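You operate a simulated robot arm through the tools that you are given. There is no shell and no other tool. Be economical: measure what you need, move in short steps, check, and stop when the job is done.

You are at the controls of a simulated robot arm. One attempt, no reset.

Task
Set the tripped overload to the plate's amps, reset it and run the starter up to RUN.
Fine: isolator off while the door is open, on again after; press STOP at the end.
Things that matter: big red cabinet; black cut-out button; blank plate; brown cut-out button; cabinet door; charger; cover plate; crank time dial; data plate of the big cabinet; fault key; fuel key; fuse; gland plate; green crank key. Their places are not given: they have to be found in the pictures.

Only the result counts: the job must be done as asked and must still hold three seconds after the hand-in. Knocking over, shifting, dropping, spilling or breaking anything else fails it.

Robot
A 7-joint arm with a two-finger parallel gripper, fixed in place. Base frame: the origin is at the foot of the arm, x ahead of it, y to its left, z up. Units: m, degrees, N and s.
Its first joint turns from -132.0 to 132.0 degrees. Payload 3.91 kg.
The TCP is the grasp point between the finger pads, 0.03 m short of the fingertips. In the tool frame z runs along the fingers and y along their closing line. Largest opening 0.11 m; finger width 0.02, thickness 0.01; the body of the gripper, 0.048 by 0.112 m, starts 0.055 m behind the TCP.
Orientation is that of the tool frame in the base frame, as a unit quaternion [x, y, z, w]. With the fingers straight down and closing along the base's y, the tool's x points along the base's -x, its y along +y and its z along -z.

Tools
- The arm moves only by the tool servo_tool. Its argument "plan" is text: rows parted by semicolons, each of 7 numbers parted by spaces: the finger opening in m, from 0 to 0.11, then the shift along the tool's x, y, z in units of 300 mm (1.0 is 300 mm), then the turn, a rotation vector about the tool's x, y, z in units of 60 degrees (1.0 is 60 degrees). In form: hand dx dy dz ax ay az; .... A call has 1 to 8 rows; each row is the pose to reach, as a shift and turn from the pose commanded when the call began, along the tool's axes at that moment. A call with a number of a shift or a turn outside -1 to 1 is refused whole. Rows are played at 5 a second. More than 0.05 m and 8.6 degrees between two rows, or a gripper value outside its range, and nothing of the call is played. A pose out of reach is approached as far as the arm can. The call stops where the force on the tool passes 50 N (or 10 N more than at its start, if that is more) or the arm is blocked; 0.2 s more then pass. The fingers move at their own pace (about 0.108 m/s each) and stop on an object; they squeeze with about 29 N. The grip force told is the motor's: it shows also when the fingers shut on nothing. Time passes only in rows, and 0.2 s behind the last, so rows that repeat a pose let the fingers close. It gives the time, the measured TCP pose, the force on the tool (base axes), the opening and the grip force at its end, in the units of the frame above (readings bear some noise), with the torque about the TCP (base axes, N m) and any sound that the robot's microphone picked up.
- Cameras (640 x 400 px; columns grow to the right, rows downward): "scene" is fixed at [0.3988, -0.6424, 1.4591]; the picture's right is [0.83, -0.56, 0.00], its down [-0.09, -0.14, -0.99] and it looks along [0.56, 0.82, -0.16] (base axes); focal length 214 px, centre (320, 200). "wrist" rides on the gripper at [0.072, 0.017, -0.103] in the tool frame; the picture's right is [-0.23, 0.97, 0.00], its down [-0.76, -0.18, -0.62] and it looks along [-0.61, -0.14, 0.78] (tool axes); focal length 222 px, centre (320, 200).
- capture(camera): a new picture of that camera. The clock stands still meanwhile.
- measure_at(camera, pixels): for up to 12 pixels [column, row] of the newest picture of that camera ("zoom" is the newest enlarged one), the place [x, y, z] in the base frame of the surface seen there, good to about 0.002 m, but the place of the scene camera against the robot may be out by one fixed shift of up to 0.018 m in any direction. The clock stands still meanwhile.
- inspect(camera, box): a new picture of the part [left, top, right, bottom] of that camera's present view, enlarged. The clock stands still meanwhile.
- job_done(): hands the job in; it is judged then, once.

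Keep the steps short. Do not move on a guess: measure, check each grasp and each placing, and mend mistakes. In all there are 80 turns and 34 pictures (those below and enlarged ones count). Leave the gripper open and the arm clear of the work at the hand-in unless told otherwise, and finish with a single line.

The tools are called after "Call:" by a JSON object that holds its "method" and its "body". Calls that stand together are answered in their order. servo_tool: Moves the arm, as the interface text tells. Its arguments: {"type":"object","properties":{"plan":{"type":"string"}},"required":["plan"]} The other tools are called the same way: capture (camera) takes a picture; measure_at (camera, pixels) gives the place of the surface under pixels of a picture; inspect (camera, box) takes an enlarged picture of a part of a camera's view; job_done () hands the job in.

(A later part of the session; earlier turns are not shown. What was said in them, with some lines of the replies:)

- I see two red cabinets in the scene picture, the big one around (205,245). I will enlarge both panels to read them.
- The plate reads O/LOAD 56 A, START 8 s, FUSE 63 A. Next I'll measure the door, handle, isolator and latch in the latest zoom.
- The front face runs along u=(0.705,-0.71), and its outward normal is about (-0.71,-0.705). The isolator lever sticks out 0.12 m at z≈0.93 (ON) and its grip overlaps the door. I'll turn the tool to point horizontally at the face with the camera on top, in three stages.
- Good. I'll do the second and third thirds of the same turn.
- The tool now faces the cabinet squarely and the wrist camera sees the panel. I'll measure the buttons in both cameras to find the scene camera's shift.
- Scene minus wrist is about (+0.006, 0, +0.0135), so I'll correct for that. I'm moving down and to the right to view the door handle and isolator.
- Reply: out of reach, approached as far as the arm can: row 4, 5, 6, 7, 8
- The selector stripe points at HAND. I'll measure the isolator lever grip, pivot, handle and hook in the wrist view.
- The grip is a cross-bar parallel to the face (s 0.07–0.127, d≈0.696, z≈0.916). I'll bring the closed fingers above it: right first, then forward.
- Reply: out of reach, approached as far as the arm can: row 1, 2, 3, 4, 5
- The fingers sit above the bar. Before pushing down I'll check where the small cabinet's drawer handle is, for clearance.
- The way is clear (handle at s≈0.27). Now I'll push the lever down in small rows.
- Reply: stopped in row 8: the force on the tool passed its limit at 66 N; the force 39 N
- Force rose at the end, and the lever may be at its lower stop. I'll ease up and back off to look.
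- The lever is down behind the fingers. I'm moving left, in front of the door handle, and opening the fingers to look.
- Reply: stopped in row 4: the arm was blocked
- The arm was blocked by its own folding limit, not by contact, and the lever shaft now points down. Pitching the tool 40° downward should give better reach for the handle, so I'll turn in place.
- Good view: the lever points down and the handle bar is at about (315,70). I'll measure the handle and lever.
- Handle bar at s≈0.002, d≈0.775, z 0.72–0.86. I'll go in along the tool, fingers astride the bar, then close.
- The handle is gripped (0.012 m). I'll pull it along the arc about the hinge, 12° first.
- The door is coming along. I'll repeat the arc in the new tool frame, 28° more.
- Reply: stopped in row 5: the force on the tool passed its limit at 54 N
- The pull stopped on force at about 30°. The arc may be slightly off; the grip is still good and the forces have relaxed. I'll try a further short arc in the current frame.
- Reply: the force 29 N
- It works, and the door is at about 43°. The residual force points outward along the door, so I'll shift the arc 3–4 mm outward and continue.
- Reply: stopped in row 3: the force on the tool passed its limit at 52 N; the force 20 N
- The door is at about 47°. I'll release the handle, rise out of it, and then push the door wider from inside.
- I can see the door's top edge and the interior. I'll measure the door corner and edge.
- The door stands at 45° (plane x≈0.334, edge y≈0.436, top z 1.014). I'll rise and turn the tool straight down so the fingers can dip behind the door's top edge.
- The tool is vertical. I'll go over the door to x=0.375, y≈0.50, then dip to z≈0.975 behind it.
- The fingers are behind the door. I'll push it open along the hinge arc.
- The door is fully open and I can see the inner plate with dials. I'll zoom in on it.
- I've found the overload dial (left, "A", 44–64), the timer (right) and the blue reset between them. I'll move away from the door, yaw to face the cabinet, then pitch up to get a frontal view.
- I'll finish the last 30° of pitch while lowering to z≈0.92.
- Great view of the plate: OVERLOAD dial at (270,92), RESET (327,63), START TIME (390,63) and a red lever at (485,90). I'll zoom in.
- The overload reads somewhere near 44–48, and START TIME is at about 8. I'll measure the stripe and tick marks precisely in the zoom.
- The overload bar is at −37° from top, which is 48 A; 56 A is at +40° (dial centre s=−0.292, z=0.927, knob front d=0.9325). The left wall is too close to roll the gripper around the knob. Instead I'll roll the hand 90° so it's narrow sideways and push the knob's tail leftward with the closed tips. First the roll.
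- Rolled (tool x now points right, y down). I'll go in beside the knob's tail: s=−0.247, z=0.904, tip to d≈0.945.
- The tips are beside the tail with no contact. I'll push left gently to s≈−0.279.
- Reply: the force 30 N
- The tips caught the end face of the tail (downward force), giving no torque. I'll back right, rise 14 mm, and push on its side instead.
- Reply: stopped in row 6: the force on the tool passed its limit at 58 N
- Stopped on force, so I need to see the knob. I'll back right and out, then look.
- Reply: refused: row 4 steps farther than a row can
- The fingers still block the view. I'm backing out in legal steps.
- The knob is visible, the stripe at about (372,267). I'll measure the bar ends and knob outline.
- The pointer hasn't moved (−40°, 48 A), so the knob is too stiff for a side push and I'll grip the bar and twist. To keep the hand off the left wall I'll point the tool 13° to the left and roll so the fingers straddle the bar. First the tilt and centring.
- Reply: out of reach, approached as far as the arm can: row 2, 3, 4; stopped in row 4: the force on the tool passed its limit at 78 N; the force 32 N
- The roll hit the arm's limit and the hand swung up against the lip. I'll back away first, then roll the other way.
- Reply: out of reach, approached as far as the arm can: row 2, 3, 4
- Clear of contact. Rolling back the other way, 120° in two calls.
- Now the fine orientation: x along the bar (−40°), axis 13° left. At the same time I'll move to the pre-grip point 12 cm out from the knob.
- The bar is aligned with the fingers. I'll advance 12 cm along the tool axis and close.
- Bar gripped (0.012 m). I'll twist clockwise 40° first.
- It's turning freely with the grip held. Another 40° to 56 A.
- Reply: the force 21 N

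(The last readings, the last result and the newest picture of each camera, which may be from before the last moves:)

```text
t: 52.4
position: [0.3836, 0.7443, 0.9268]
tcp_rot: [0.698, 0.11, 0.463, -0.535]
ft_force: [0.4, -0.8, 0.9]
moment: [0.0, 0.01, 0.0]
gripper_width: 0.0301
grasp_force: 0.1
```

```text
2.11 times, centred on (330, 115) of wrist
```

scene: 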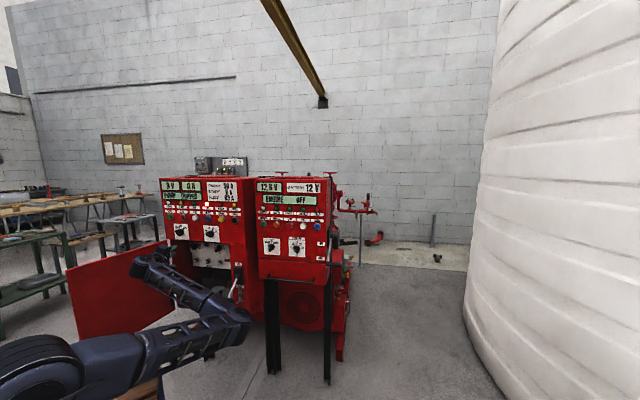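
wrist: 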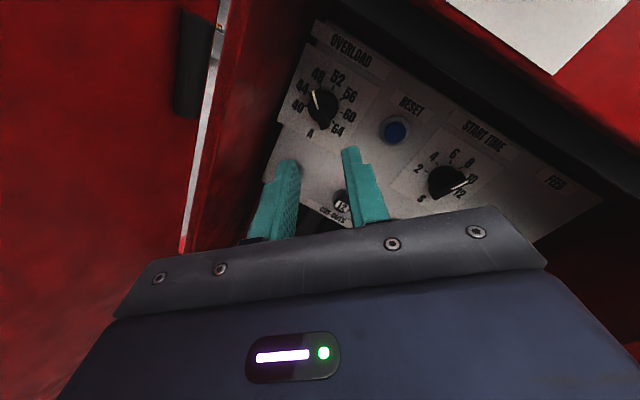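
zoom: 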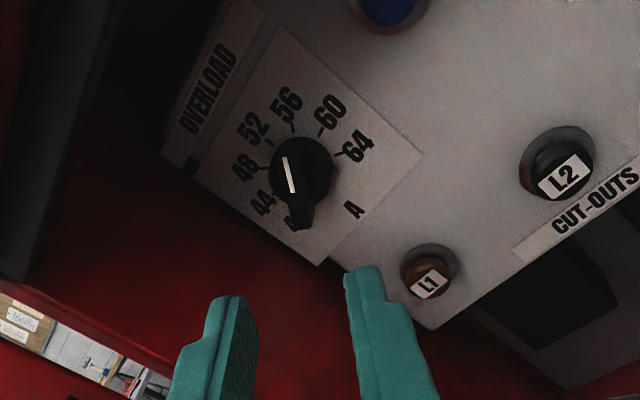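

I'll measure the stripe, tail and 56 label to verify the setting.

Call:
{"method": "measure_at", "body": {"camera": "zoom", "pixels": [[286, 160], [293, 190], [302, 215], [297, 222], [286, 104], [289, 126], [252, 127], [330, 110], [268, 140], [320, 132]]}}

```text
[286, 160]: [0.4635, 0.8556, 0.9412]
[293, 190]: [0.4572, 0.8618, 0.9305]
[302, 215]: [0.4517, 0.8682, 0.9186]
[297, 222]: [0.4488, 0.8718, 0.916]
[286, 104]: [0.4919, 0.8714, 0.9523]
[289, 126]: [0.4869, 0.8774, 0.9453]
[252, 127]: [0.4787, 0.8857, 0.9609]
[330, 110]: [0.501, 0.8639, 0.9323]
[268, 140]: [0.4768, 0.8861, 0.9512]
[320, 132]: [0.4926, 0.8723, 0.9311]
```

The stripe is at 39°, matching the 56 tick, so the overload is at 56 A. Next I'll press the inner blue RESET (s=−0.204, d=0.9516, z=0.9446): roll back, line up with closed tips, then press.

Call:
{"method": "servo_tool", "body": {"plan": "0 0.042 0.038 0 0 0 -0.133; 0 0.084 0.076 0 0 0 -0.267; 0 0.125 0.114 0 0 0 -0.4; 0 0.167 0.152 0 0 0 -0.533; 0 0.209 0.1906 0 0 0 -0.667"}}

Call:
{"method": "servo_tool", "body": {"plan": "0 0 0 0.12 0 0 0; 0 0 0 0.24 0 0 0; 0 0 0 0.33 0 0 0; 0 0 0 0.36 0 0 0; 0 0 0 0.375 0 0 0; 0 0 0 0.385 0 0 0; 0 0 0 0.385 0 0 0"}}

```text
t: 53.6
position: [0.4554, 0.7008, 0.9368]
tcp_rot: [0.62, 0.342, 0.618, -0.343]
ft_force: [-0.2, 0.1, 0.1]
moment: [0.02, 0.02, 0.02]
gripper_width: 0.0
grasp_force: 29.0
```

```text
t: 54.5
position: [0.5033, 0.7815, 0.9383]
tcp_rot: [0.619, 0.342, 0.618, -0.344]
ft_force: [-9.4, -27.6, 0.9]
moment: [2.17, -0.82, -0.01]
gripper_width: 0.0
grasp_force: 29.1
stopped in row 4: the force on the tool passed its limit at 82 N (the readings are from after the stop); the commanded pose is now the measured one
```

The camera mount touched the upper panel (contact about 8 cm above the tool). I'll back off, roll 40° to put the camera lower at the side, then press again.

Call:
{"method": "servo_tool", "body": {"plan": "0 0 0 -0.1 0 0 0; 0 0 0 -0.15 0 0 0.133; 0 0 0 -0.15 0 0 0.267; 0 0 0 -0.15 0 0 0.4; 0 0 0 -0.15 0 0 0.533; 0 0 0 -0.15 0 0 0.667"}}

Call:
{"method": "servo_tool", "body": {"plan": "0 0 0 0.08 0 0 0; 0 0 0 0.15 0 0 0; 0 0 0 0.18 0 0 0; 0 0 0 0.2 0 0 0; 0 0 0 0.21 0 0 0; 0 0 0 0.22 0 0 0; 0 0 0 0.23 0 0 0; 0 0 0 0.23 0 0 0"}}

```text
t: 55.9
position: [0.4817, 0.7465, 0.9388]
tcp_rot: [0.699, 0.109, 0.461, -0.536]
ft_force: [0.4, 0.2, 0.5]
moment: [0.01, 0.0, -0.01]
gripper_width: 0.0001
grasp_force: 29.1
```

```text
t: 57.5
position: [0.5149, 0.8016, 0.9373]
tcp_rot: [0.699, 0.11, 0.463, -0.534]
ft_force: [-16.4, -38.3, 2.4]
moment: [0.23, -0.14, -0.58]
gripper_width: 0.0
grasp_force: 28.6
heard: click
stopped in row 8: the force on the tool passed its limit at 50 N (the readings are from after the stop); the commanded pose is now the measured one
```

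A click was heard, so the overload reset is pressed. I'll back well out and roll the hand upright.

Call:
{"method": "servo_tool", "body": {"plan": "0 0 0 -0.1 0 0 0; 0 0 0 -0.2 0 0 0; 0 0 0 -0.3 0 0 -0.111; 0 0 0 -0.4 0 0 -0.222; 0 0 0 -0.5 0 0 -0.333; 0 0 0 -0.6 0 0 -0.444; 0 0 0 -0.7 0 0 -0.555; 0 0 0 -0.8 0 0 -0.667"}}

Call:
{"method": "servo_tool", "body": {"plan": "0 0.09 0 0 0 -0.125 0; 0 0.18 0 0 0 -0.25 0; 0 0.27 0 0 0 -0.375 0; 0 0.36 0 0 0 -0.5 0; 0 0.45 0 0 0 -0.625 0; 0 0.54 0 0 0 -0.75 0; 0 0.6 0 0 0 -0.875 0; 0 0.65 0 0 0 -1 0"}}

```text
t: 59.3
position: [0.3915, 0.5973, 0.9371]
tcp_rot: [0.618, 0.343, 0.618, -0.343]
ft_force: [1.2, -0.1, 0.0]
moment: [0.0, -0.02, -0.01]
gripper_width: 0.0
grasp_force: 29.2
```

```text
t: 61.1
position: [0.3908, 0.5989, 1.1316]
tcp_rot: [0.845, 0.468, 0.223, -0.126]
ft_force: [1.4, 0.4, -0.1]
moment: [0.0, 0.01, -0.02]
gripper_width: 0.0002
grasp_force: 29.2
```

The pitch is nearly vertical. I'll finish it and measure the open door's position in the last scene picture.

Call:
{"method": "servo_tool", "body": {"plan": "0 0 0 0 0 -0.125 0; 0 0 0 0 0 -0.25 0; 0 0 0 0 0 -0.375 0; 0 0 0 0 0 -0.5 0"}}

Call:
{"method": "measure_at", "body": {"camera": "scene", "pixels": [[70, 272], [90, 275], [110, 265], [130, 255], [150, 250], [165, 248]]}}

```text
t: 62.1
position: [0.3899, 0.5994, 1.1316]
tcp_rot: [0.874, 0.485, -0.002, -0.001]
ft_force: [0.1, -0.5, 0.4]
moment: [-0.01, 0.02, 0.02]
gripper_width: 0.0
grasp_force: 29.2
```

```text
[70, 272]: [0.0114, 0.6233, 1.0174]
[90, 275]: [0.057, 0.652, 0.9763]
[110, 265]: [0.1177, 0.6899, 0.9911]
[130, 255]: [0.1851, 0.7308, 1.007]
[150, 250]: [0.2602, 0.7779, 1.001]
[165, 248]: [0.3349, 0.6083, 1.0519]
```

The door lies from the hinge at about 58° past the base −y direction. I'll cross over its top to the outer side at about (0.137, 0.766), then dip.

Call:
{"method": "servo_tool", "body": {"plan": "0 0.003 -0.143 0 0 0 0; 0 0.007 -0.286 0 0 0 0; 0 0.01 -0.429 0 0 0 0; 0 0.014 -0.572 0 0 0 0; 0 0.018 -0.715 0 0 0 0; 0 0.021 -0.858 0 0 0 0; 0 0.025 -1 0 0 0 0"}}

Call:
{"method": "servo_tool", "body": {"plan": "0 0 0 0.13 0 0 0; 0 0 0 0.26 0 0 0; 0 0 0 0.39 0 0 0; 0 0 0 0.52 0 0 0"}}

```text
t: 63.7
position: [0.142, 0.7651, 1.134]
tcp_rot: [0.875, 0.485, 0.0, -0.002]
ft_force: [0.4, -0.2, 0.9]
moment: [0.02, 0.06, 0.01]
gripper_width: 0.0002
grasp_force: 28.7
```

```text
t: 64.7
position: [0.1396, 0.7636, 0.978]
tcp_rot: [0.874, 0.486, -0.001, -0.003]
ft_force: [0.8, -0.2, 1.1]
moment: [-0.02, 0.0, -0.03]
gripper_width: 0.0002
grasp_force: 28.8
```

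The fingers are outside the door with no contact. I'll swing it toward closed along the arc.

Call:
{"method": "servo_tool", "body": {"plan": "0 -0.029 0.051 0 0 0 0; 0 -0.1 0.165 0 0 0 0; 0 -0.147 0.292 0 0 0 0; 0 -0.165 0.426 0 0 0 0; 0 -0.156 0.561 0 0 0 0; 0 -0.118 0.691 0 0 0 0; 0 -0.066 0.791 0 0 0 0; 0 -0.014 0.865 0 0 0 0"}}

Call:
{"method": "capture", "body": {"camera": "wrist"}}

```text
t: 66.5
position: [0.359, 0.6219, 0.9753]
tcp_rot: [0.875, 0.484, -0.001, 0.0]
ft_force: [-1.1, 0.7, -0.2]
moment: [-0.04, -0.03, 0.02]
gripper_width: 0.0
grasp_force: 29.2
```

```text
4 pictures are left
```

wrist: 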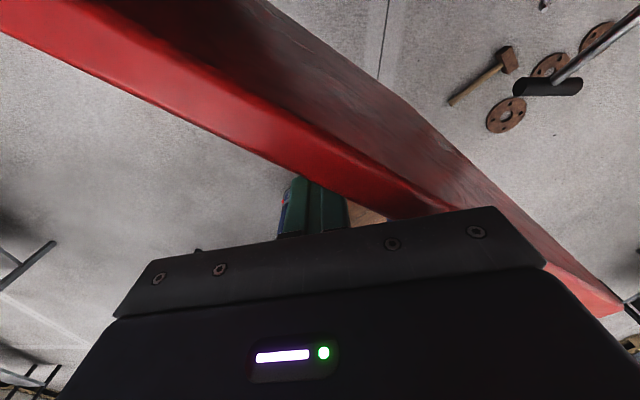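

The door is at about 25°. I'll back off, rise and pitch the tool up toward horizontal for the final push on the door front.

Call:
{"method": "servo_tool", "body": {"plan": "0 -0.095 0.063 -0.04 0 0 0; 0 -0.19 0.126 -0.12 0 0 0; 0 -0.285 0.19 -0.2 0 0 0; 0 -0.38 0.253 -0.283 0 0.12 0; 0 -0.38 0.253 -0.283 0 0.24 0; 0 -0.38 0.253 -0.283 0 0.36 0; 0 -0.38 0.253 -0.283 0 0.48 0; 0 -0.38 0.253 -0.283 0 0.6 0"}}

Call:
{"method": "servo_tool", "body": {"plan": "0 0 0 0 0 0.125 0; 0 0 0 0 0 0.25 0; 0 0 0 0 0 0.375 0; 0 0 0 0 0 0.5 0; 0 0 0 0 0 0.625 0; 0 0 0 0 0 0.75 0"}}

```text
t: 68.3
position: [0.3621, 0.4864, 1.0607]
tcp_rot: [0.832, 0.462, 0.268, -0.153]
ft_force: [0.9, -0.7, -0.3]
moment: [0.02, 0.07, 0.05]
gripper_width: 0.0
grasp_force: 28.6
```

```text
t: 69.7
position: [0.3615, 0.486, 1.0607]
tcp_rot: [0.666, 0.368, 0.567, -0.316]
ft_force: [-0.2, -0.3, 0.8]
moment: [-0.03, -0.02, 0.0]
gripper_width: 0.0003
grasp_force: 29.1
```

Levelling the tool, lowering to z≈0.93 and pushing the door shut with the tips.

Call:
{"method": "servo_tool", "body": {"plan": "0 -0.134 0.014 0.082 -0.071 0.05 0.011; 0 -0.266 0.028 0.164 -0.143 0.1 0.023; 0 -0.4 0.042 0.247 -0.214 0.15 0.034; 0 -0.386 0.063 0.336 -0.214 0.15 0.034; 0 -0.372 0.083 0.425 -0.214 0.15 0.034; 0 -0.358 0.104 0.515 -0.214 0.15 0.034; 0 -0.345 0.122 0.592 -0.214 0.15 0.034; 0 -0.334 0.139 0.664 -0.214 0.15 0.034"}}

```text
t: 71.5
position: [0.494, 0.6176, 0.9295]
tcp_rot: [0.657, 0.265, 0.649, -0.278]
ft_force: [-0.1, 0.3, 0.1]
moment: [0.03, 0.0, -0.04]
gripper_width: 0.0001
grasp_force: 29.3
```

No force yet with the tip at d≈0.816. I'll push further until the door bottoms.

Call:
{"method": "servo_tool", "body": {"plan": "0 0 0 0.015 0 0 0; 0 0 0 0.025 0 0 0; 0 0 0 0.035 0 0 0; 0 0 0 0.045 0 0 0; 0 0 0 0.055 0 0 0; 0 0 0 0.065 0 0 0"}}

```text
t: 72.2
position: [0.497, 0.6201, 0.9298]
tcp_rot: [0.657, 0.265, 0.649, -0.278]
ft_force: [-11.2, -24.8, 10.3]
moment: [0.49, -0.29, -0.34]
gripper_width: 0.0
grasp_force: 28.5
stopped in row 3: the force on the tool passed its limit at 60 N (the readings are from after the stop); the commanded pose is now the measured one
```

Door is shut. Now for the isolator: I'll back off to d≈0.70, move to s≈0.02 (left of the lever bar) and descend to z≈0.73 to get underneath it.

Call:
{"method": "servo_tool", "body": {"plan": "0 0 0 -0.12 0 0 0; 0 0 0.1 -0.22 0 0 0; 0 0 0.22 -0.3 0 0 0; 0 -0.1 0.32 -0.3 0 0 0; 0 -0.24 0.357 -0.3 0 0 0; 0 -0.38 0.357 -0.3 0 0 0; 0 -0.52 0.357 -0.3 0 0 0; 0 -0.667 0.357 -0.3 0 0 0"}}

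```text
t: 74.0
position: [0.5049, 0.4858, 0.726]
tcp_rot: [0.657, 0.266, 0.648, -0.278]
ft_force: [0.3, -0.4, 0.1]
moment: [-0.01, -0.01, 0.0]
gripper_width: 0.0002
grasp_force: 29.2
```

Reached. Slide right under the bar, then lift it to ON.

Call:
{"method": "servo_tool", "body": {"plan": "0 0 0.141 0 0 0 0; 0 0 0.282 0 0 0 0; 0 0.09 0.282 0 0 0 0; 0 0.19 0.282 0 0 0 0; 0 0.29 0.282 0 0 0 0; 0 0.39 0.282 0 0 0 0; 0 0.48 0.282 0 0 0 0; 0 0.55 0.282 0 0 0 0"}}

Call:
{"method": "inspect", "body": {"camera": "scene", "box": [155, 170, 275, 300]}}

```text
t: 75.8
position: [0.5673, 0.4227, 0.8759]
tcp_rot: [0.664, 0.268, 0.642, -0.274]
ft_force: [-3.4, -7.4, -11.0]
moment: [-0.16, 0.17, 0.0]
gripper_width: 0.0
grasp_force: 28.8
stopped in row 8: the force on the tool passed its limit at 79 N (the readings are from after the stop); the commanded pose is now the measured one
```

```text
3.08 times, centred on (215, 235) of scene
```

zoom: 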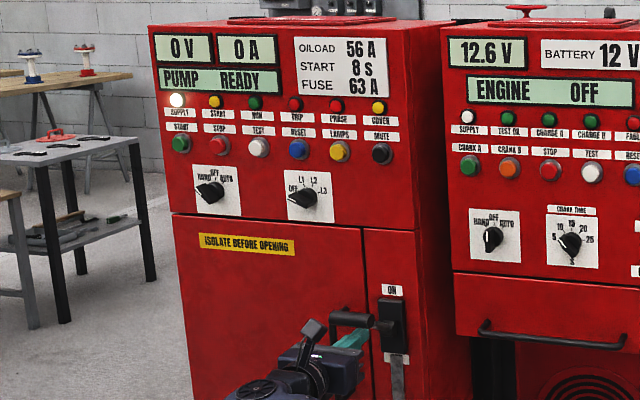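

The display now says PUMP READY, SUPPLY is lit and TRIP is off. I'll back out from under the lever and go up toward the buttons.

Call:
{"method": "servo_tool", "body": {"plan": "0 -0.03 0 -0.1 0 0 0; 0 -0.03 0 -0.22 0 0 0; 0 0.12 -0.06 -0.22 0 0 0; 0 0.27 -0.12 -0.22 0 0 0; 0 0.42 -0.18 -0.22 0 0 0; 0 0.57 -0.24 -0.22 0 0 0; 0 0.72 -0.3 -0.22 0 0 0; 0 0.87 -0.36 -0.22 0 0 0"}}

```text
t: 77.6
position: [0.4525, 0.4531, 1.1421]
tcp_rot: [0.663, 0.268, 0.643, -0.274]
ft_force: [1.2, 0.3, -0.1]
moment: [0.03, 0.02, 0.02]
gripper_width: 0.0
grasp_force: 28.9
```

Moving left in front of START at s≈−0.30, z≈1.16.

Call:
{"method": "servo_tool", "body": {"plan": "0 0.02 -0.125 0.043 0 0 0; 0 0.04 -0.25 0.087 0 0 0; 0 0.067 -0.375 0.13 0 0 0; 0 0.067 -0.5 0.174 0 0 0; 0 0.067 -0.625 0.217 0 0 0; 0 0.067 -0.75 0.26 0 0 0; 0 0.067 -0.875 0.305 0 0 0; 0 0.067 -1 0.349 0 0 0"}}

Call:
{"method": "servo_tool", "body": {"plan": "0 0 0 0.06 0 0 0; 0 0 0 0.09 0 0 0; 0 0 0 0.105 0 0 0; 0 0 0 0.12 0 0 0; 0 0 0 0.13 0 0 0; 0 0 0 0.14 0 0 0; 0 0 0 0.145 0 0 0; 0 0 0 0.15 0 0 0"}}

```text
t: 79.4
position: [0.3142, 0.7403, 1.164]
tcp_rot: [0.663, 0.268, 0.643, -0.274]
ft_force: [0.3, 0.2, -0.5]
moment: [0.03, 0.0, 0.02]
gripper_width: 0.0001
grasp_force: 28.9
```

```text
t: 81.2
position: [0.3443, 0.769, 1.1642]
tcp_rot: [0.662, 0.269, 0.643, -0.275]
ft_force: [-22.0, -36.0, -6.3]
moment: [0.01, 0.12, -0.31]
gripper_width: 0.0001
grasp_force: 28.7
heard: click
```

START clicked. I'll release and wait in front of STOP while the start sequence (8 s) runs.

Call:
{"method": "servo_tool", "body": {"plan": "0 0 0 -0.07 0 0 0; 0 0 0 -0.13 0 0 0; 0 0 0.1 -0.13 0 0 0; 0 0 0.2 -0.13 0 0 0; 0 -0.01 0.26 -0.13 0 0 0; 0 -0.01 0.26 -0.13 0 0 0; 0 -0.01 0.26 -0.13 0 0 0; 0 -0.01 0.26 -0.13 0 0 0"}}

Call:
{"method": "inspect", "body": {"camera": "scene", "box": [155, 170, 265, 245]}}

```text
t: 83.0
position: [0.3729, 0.688, 1.1598]
tcp_rot: [0.663, 0.268, 0.643, -0.275]
ft_force: [-0.7, -0.2, -0.1]
moment: [0.0, -0.03, 0.0]
gripper_width: 0.0
grasp_force: 29.0
```

```text
5.33 times, centred on (210, 208) of scene
```

zoom: 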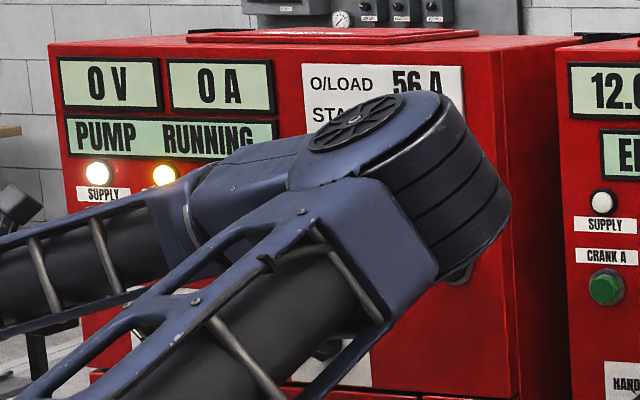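

The START lamp is lit and it says PUMP RUNNING. I'll hold still until the 8 s start time has passed.

Call:
{"method": "servo_tool", "body": {"plan": "0 0 0 0 0 0 0; 0 0 0 0 0 0 0; 0 0 0 0 0 0 0; 0 0 0 0 0 0 0; 0 0 0 0 0 0 0; 0 0 0 0 0 0 0; 0 0 0 0 0 0 0; 0 0 0 0 0 0 0"}}

Call:
{"method": "servo_tool", "body": {"plan": "0 0 0 0 0 0 0; 0 0 0 0 0 0 0; 0 0 0 0 0 0 0; 0 0 0 0 0 0 0; 0 0 0 0 0 0 0; 0 0 0 0 0 0 0; 0 0 0 0 0 0 0; 0 0 0 0 0 0 0"}}

Call:
{"method": "servo_tool", "body": {"plan": "0 0 0 0 0 0 0; 0 0 0 0 0 0 0; 0 0 0 0 0 0 0; 0 0 0 0 0 0 0; 0 0 0 0 0 0 0; 0 0 0 0 0 0 0; 0 0 0 0 0 0 0; 0 0 0 0 0 0 0"}}

Call:
{"method": "servo_tool", "body": {"plan": "0 0 0 0 0 0 0; 0 0 0 0 0 0 0; 0 0 0 0 0 0 0; 0 0 0 0 0 0 0; 0 0 0 0 0 0 0; 0 0 0 0 0 0 0; 0 0 0 0 0 0 0; 0 0 0 0 0 0 0"}}

Call:
{"method": "servo_tool", "body": {"plan": "0 0 0 0 0 0 0; 0 0 0 0 0 0 0; 0 0 0 0 0 0 0; 0 0 0 0 0 0 0; 0 0 0 0 0 0 0; 0 0 0 0 0 0 0; 0 0 0 0 0 0 0; 0 0 0 0 0 0 0"}}

Call:
{"method": "capture", "body": {"camera": "wrist"}}

```text
t: 84.8
position: [0.3746, 0.6884, 1.1597]
tcp_rot: [0.662, 0.268, 0.643, -0.274]
ft_force: [-0.1, -0.3, 0.6]
moment: [0.0, -0.01, 0.03]
gripper_width: 0.0002
grasp_force: 29.3
```

```text
t: 86.6
position: [0.3742, 0.6885, 1.1604]
tcp_rot: [0.663, 0.268, 0.643, -0.275]
ft_force: [0.0, -0.1, -0.6]
moment: [0.03, 0.0, -0.01]
gripper_width: 0.0001
grasp_force: 29.7
```

```text
t: 88.4
position: [0.3724, 0.6881, 1.159]
tcp_rot: [0.662, 0.268, 0.644, -0.274]
ft_force: [-0.8, 0.1, -0.4]
moment: [0.03, -0.02, -0.01]
gripper_width: 0.0
grasp_force: 28.9
```

```text
t: 90.2
position: [0.3739, 0.6887, 1.16]
tcp_rot: [0.663, 0.268, 0.643, -0.274]
ft_force: [0.0, 0.2, 0.7]
moment: [-0.01, -0.03, 0.01]
gripper_width: 0.0
grasp_force: 28.6
```

```text
t: 92.0
position: [0.3735, 0.6875, 1.1596]
tcp_rot: [0.663, 0.268, 0.643, -0.274]
ft_force: [1.0, 0.2, 0.4]
moment: [0.05, 0.03, 0.01]
gripper_width: 0.0001
grasp_force: 29.0
```

```text
1 pictures are left
```

wrist: 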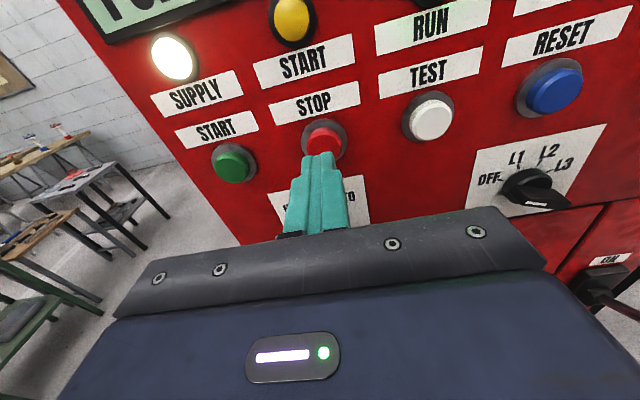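

The START lamp has gone out and there's a green tint by RUN. I'll lift and back off a little to confirm RUN with the last picture before STOP.

Call:
{"method": "servo_tool", "body": {"plan": "0 0.1 0 -0.12 0 0 0; 0 0.2 0 -0.2 0 0 0"}}

Call:
{"method": "capture", "body": {"camera": "wrist"}}

```text
t: 92.6
position: [0.334, 0.6455, 1.2201]
tcp_rot: [0.663, 0.268, 0.643, -0.274]
ft_force: [0.4, 0.3, 0.3]
moment: [0.04, -0.02, 0.04]
gripper_width: 0.0
grasp_force: 28.6
```

```text
0 pictures are left
```

wrist: 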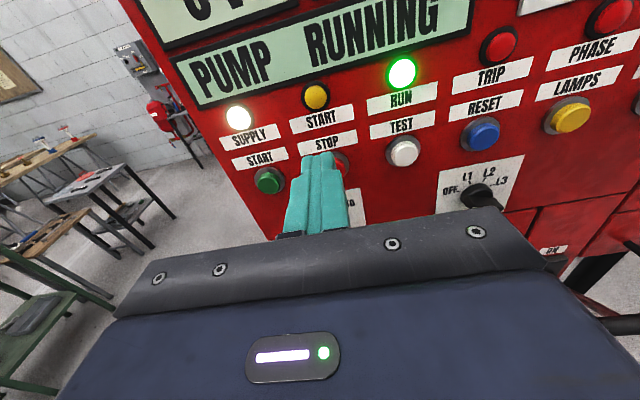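

RUN is lit. Return in front of STOP and press it.

Call:
{"method": "servo_tool", "body": {"plan": "0 -0.1 0 0.07 0 0 0; 0 -0.2 0 0.2 0 0 0; 0 -0.2 0 0.26 0 0 0; 0 -0.2 0 0.29 0 0 0; 0 -0.2 0 0.305 0 0 0; 0 -0.2 0 0.32 0 0 0; 0 -0.2 0 0.33 0 0 0; 0 -0.2 0 0.34 0 0 0"}}

```text
t: 94.3
position: [0.3938, 0.7127, 1.1588]
tcp_rot: [0.662, 0.272, 0.641, -0.277]
ft_force: [-15.6, -34.3, -5.7]
moment: [0.25, -0.16, -0.26]
gripper_width: 0.0
grasp_force: 29.0
heard: click
stopped in row 8: the force on the tool passed its limit at 52 N (the readings are from after the stop); the commanded pose is now the measured one
```

STOP clicked. I'll back away clear of the panel and open the gripper.

Call:
{"method": "servo_tool", "body": {"plan": "0 0 0 -0.12 0 0 0; 0 0 0 -0.25 0 0 0; 0 0.08 0 -0.38 0 0 0; 0.06 0.16 0 -0.5 0 0 0; 0.11 0.2 0 -0.55 0 0 0; 0.11 0.2 0 -0.55 0 0 0; 0.11 0.2 0 -0.55 0 0 0; 0.11 0.2 0 -0.55 0 0 0"}}

Call:
{"method": "job_done", "body": {}}

```text
t: 96.2
position: [0.2855, 0.5997, 1.2219]
tcp_rot: [0.663, 0.27, 0.642, -0.275]
ft_force: [-0.3, 0.1, -0.2]
moment: [-0.02, -0.02, 0.04]
gripper_width: 0.11
grasp_force: 0.0
```

```text
The job is handed in.
```

Overload set to 56 A and reset, door shut, isolator back on, starter seen at RUN, STOP pressed (click heard, no picture left to check after it), arm clear with the gripper open.
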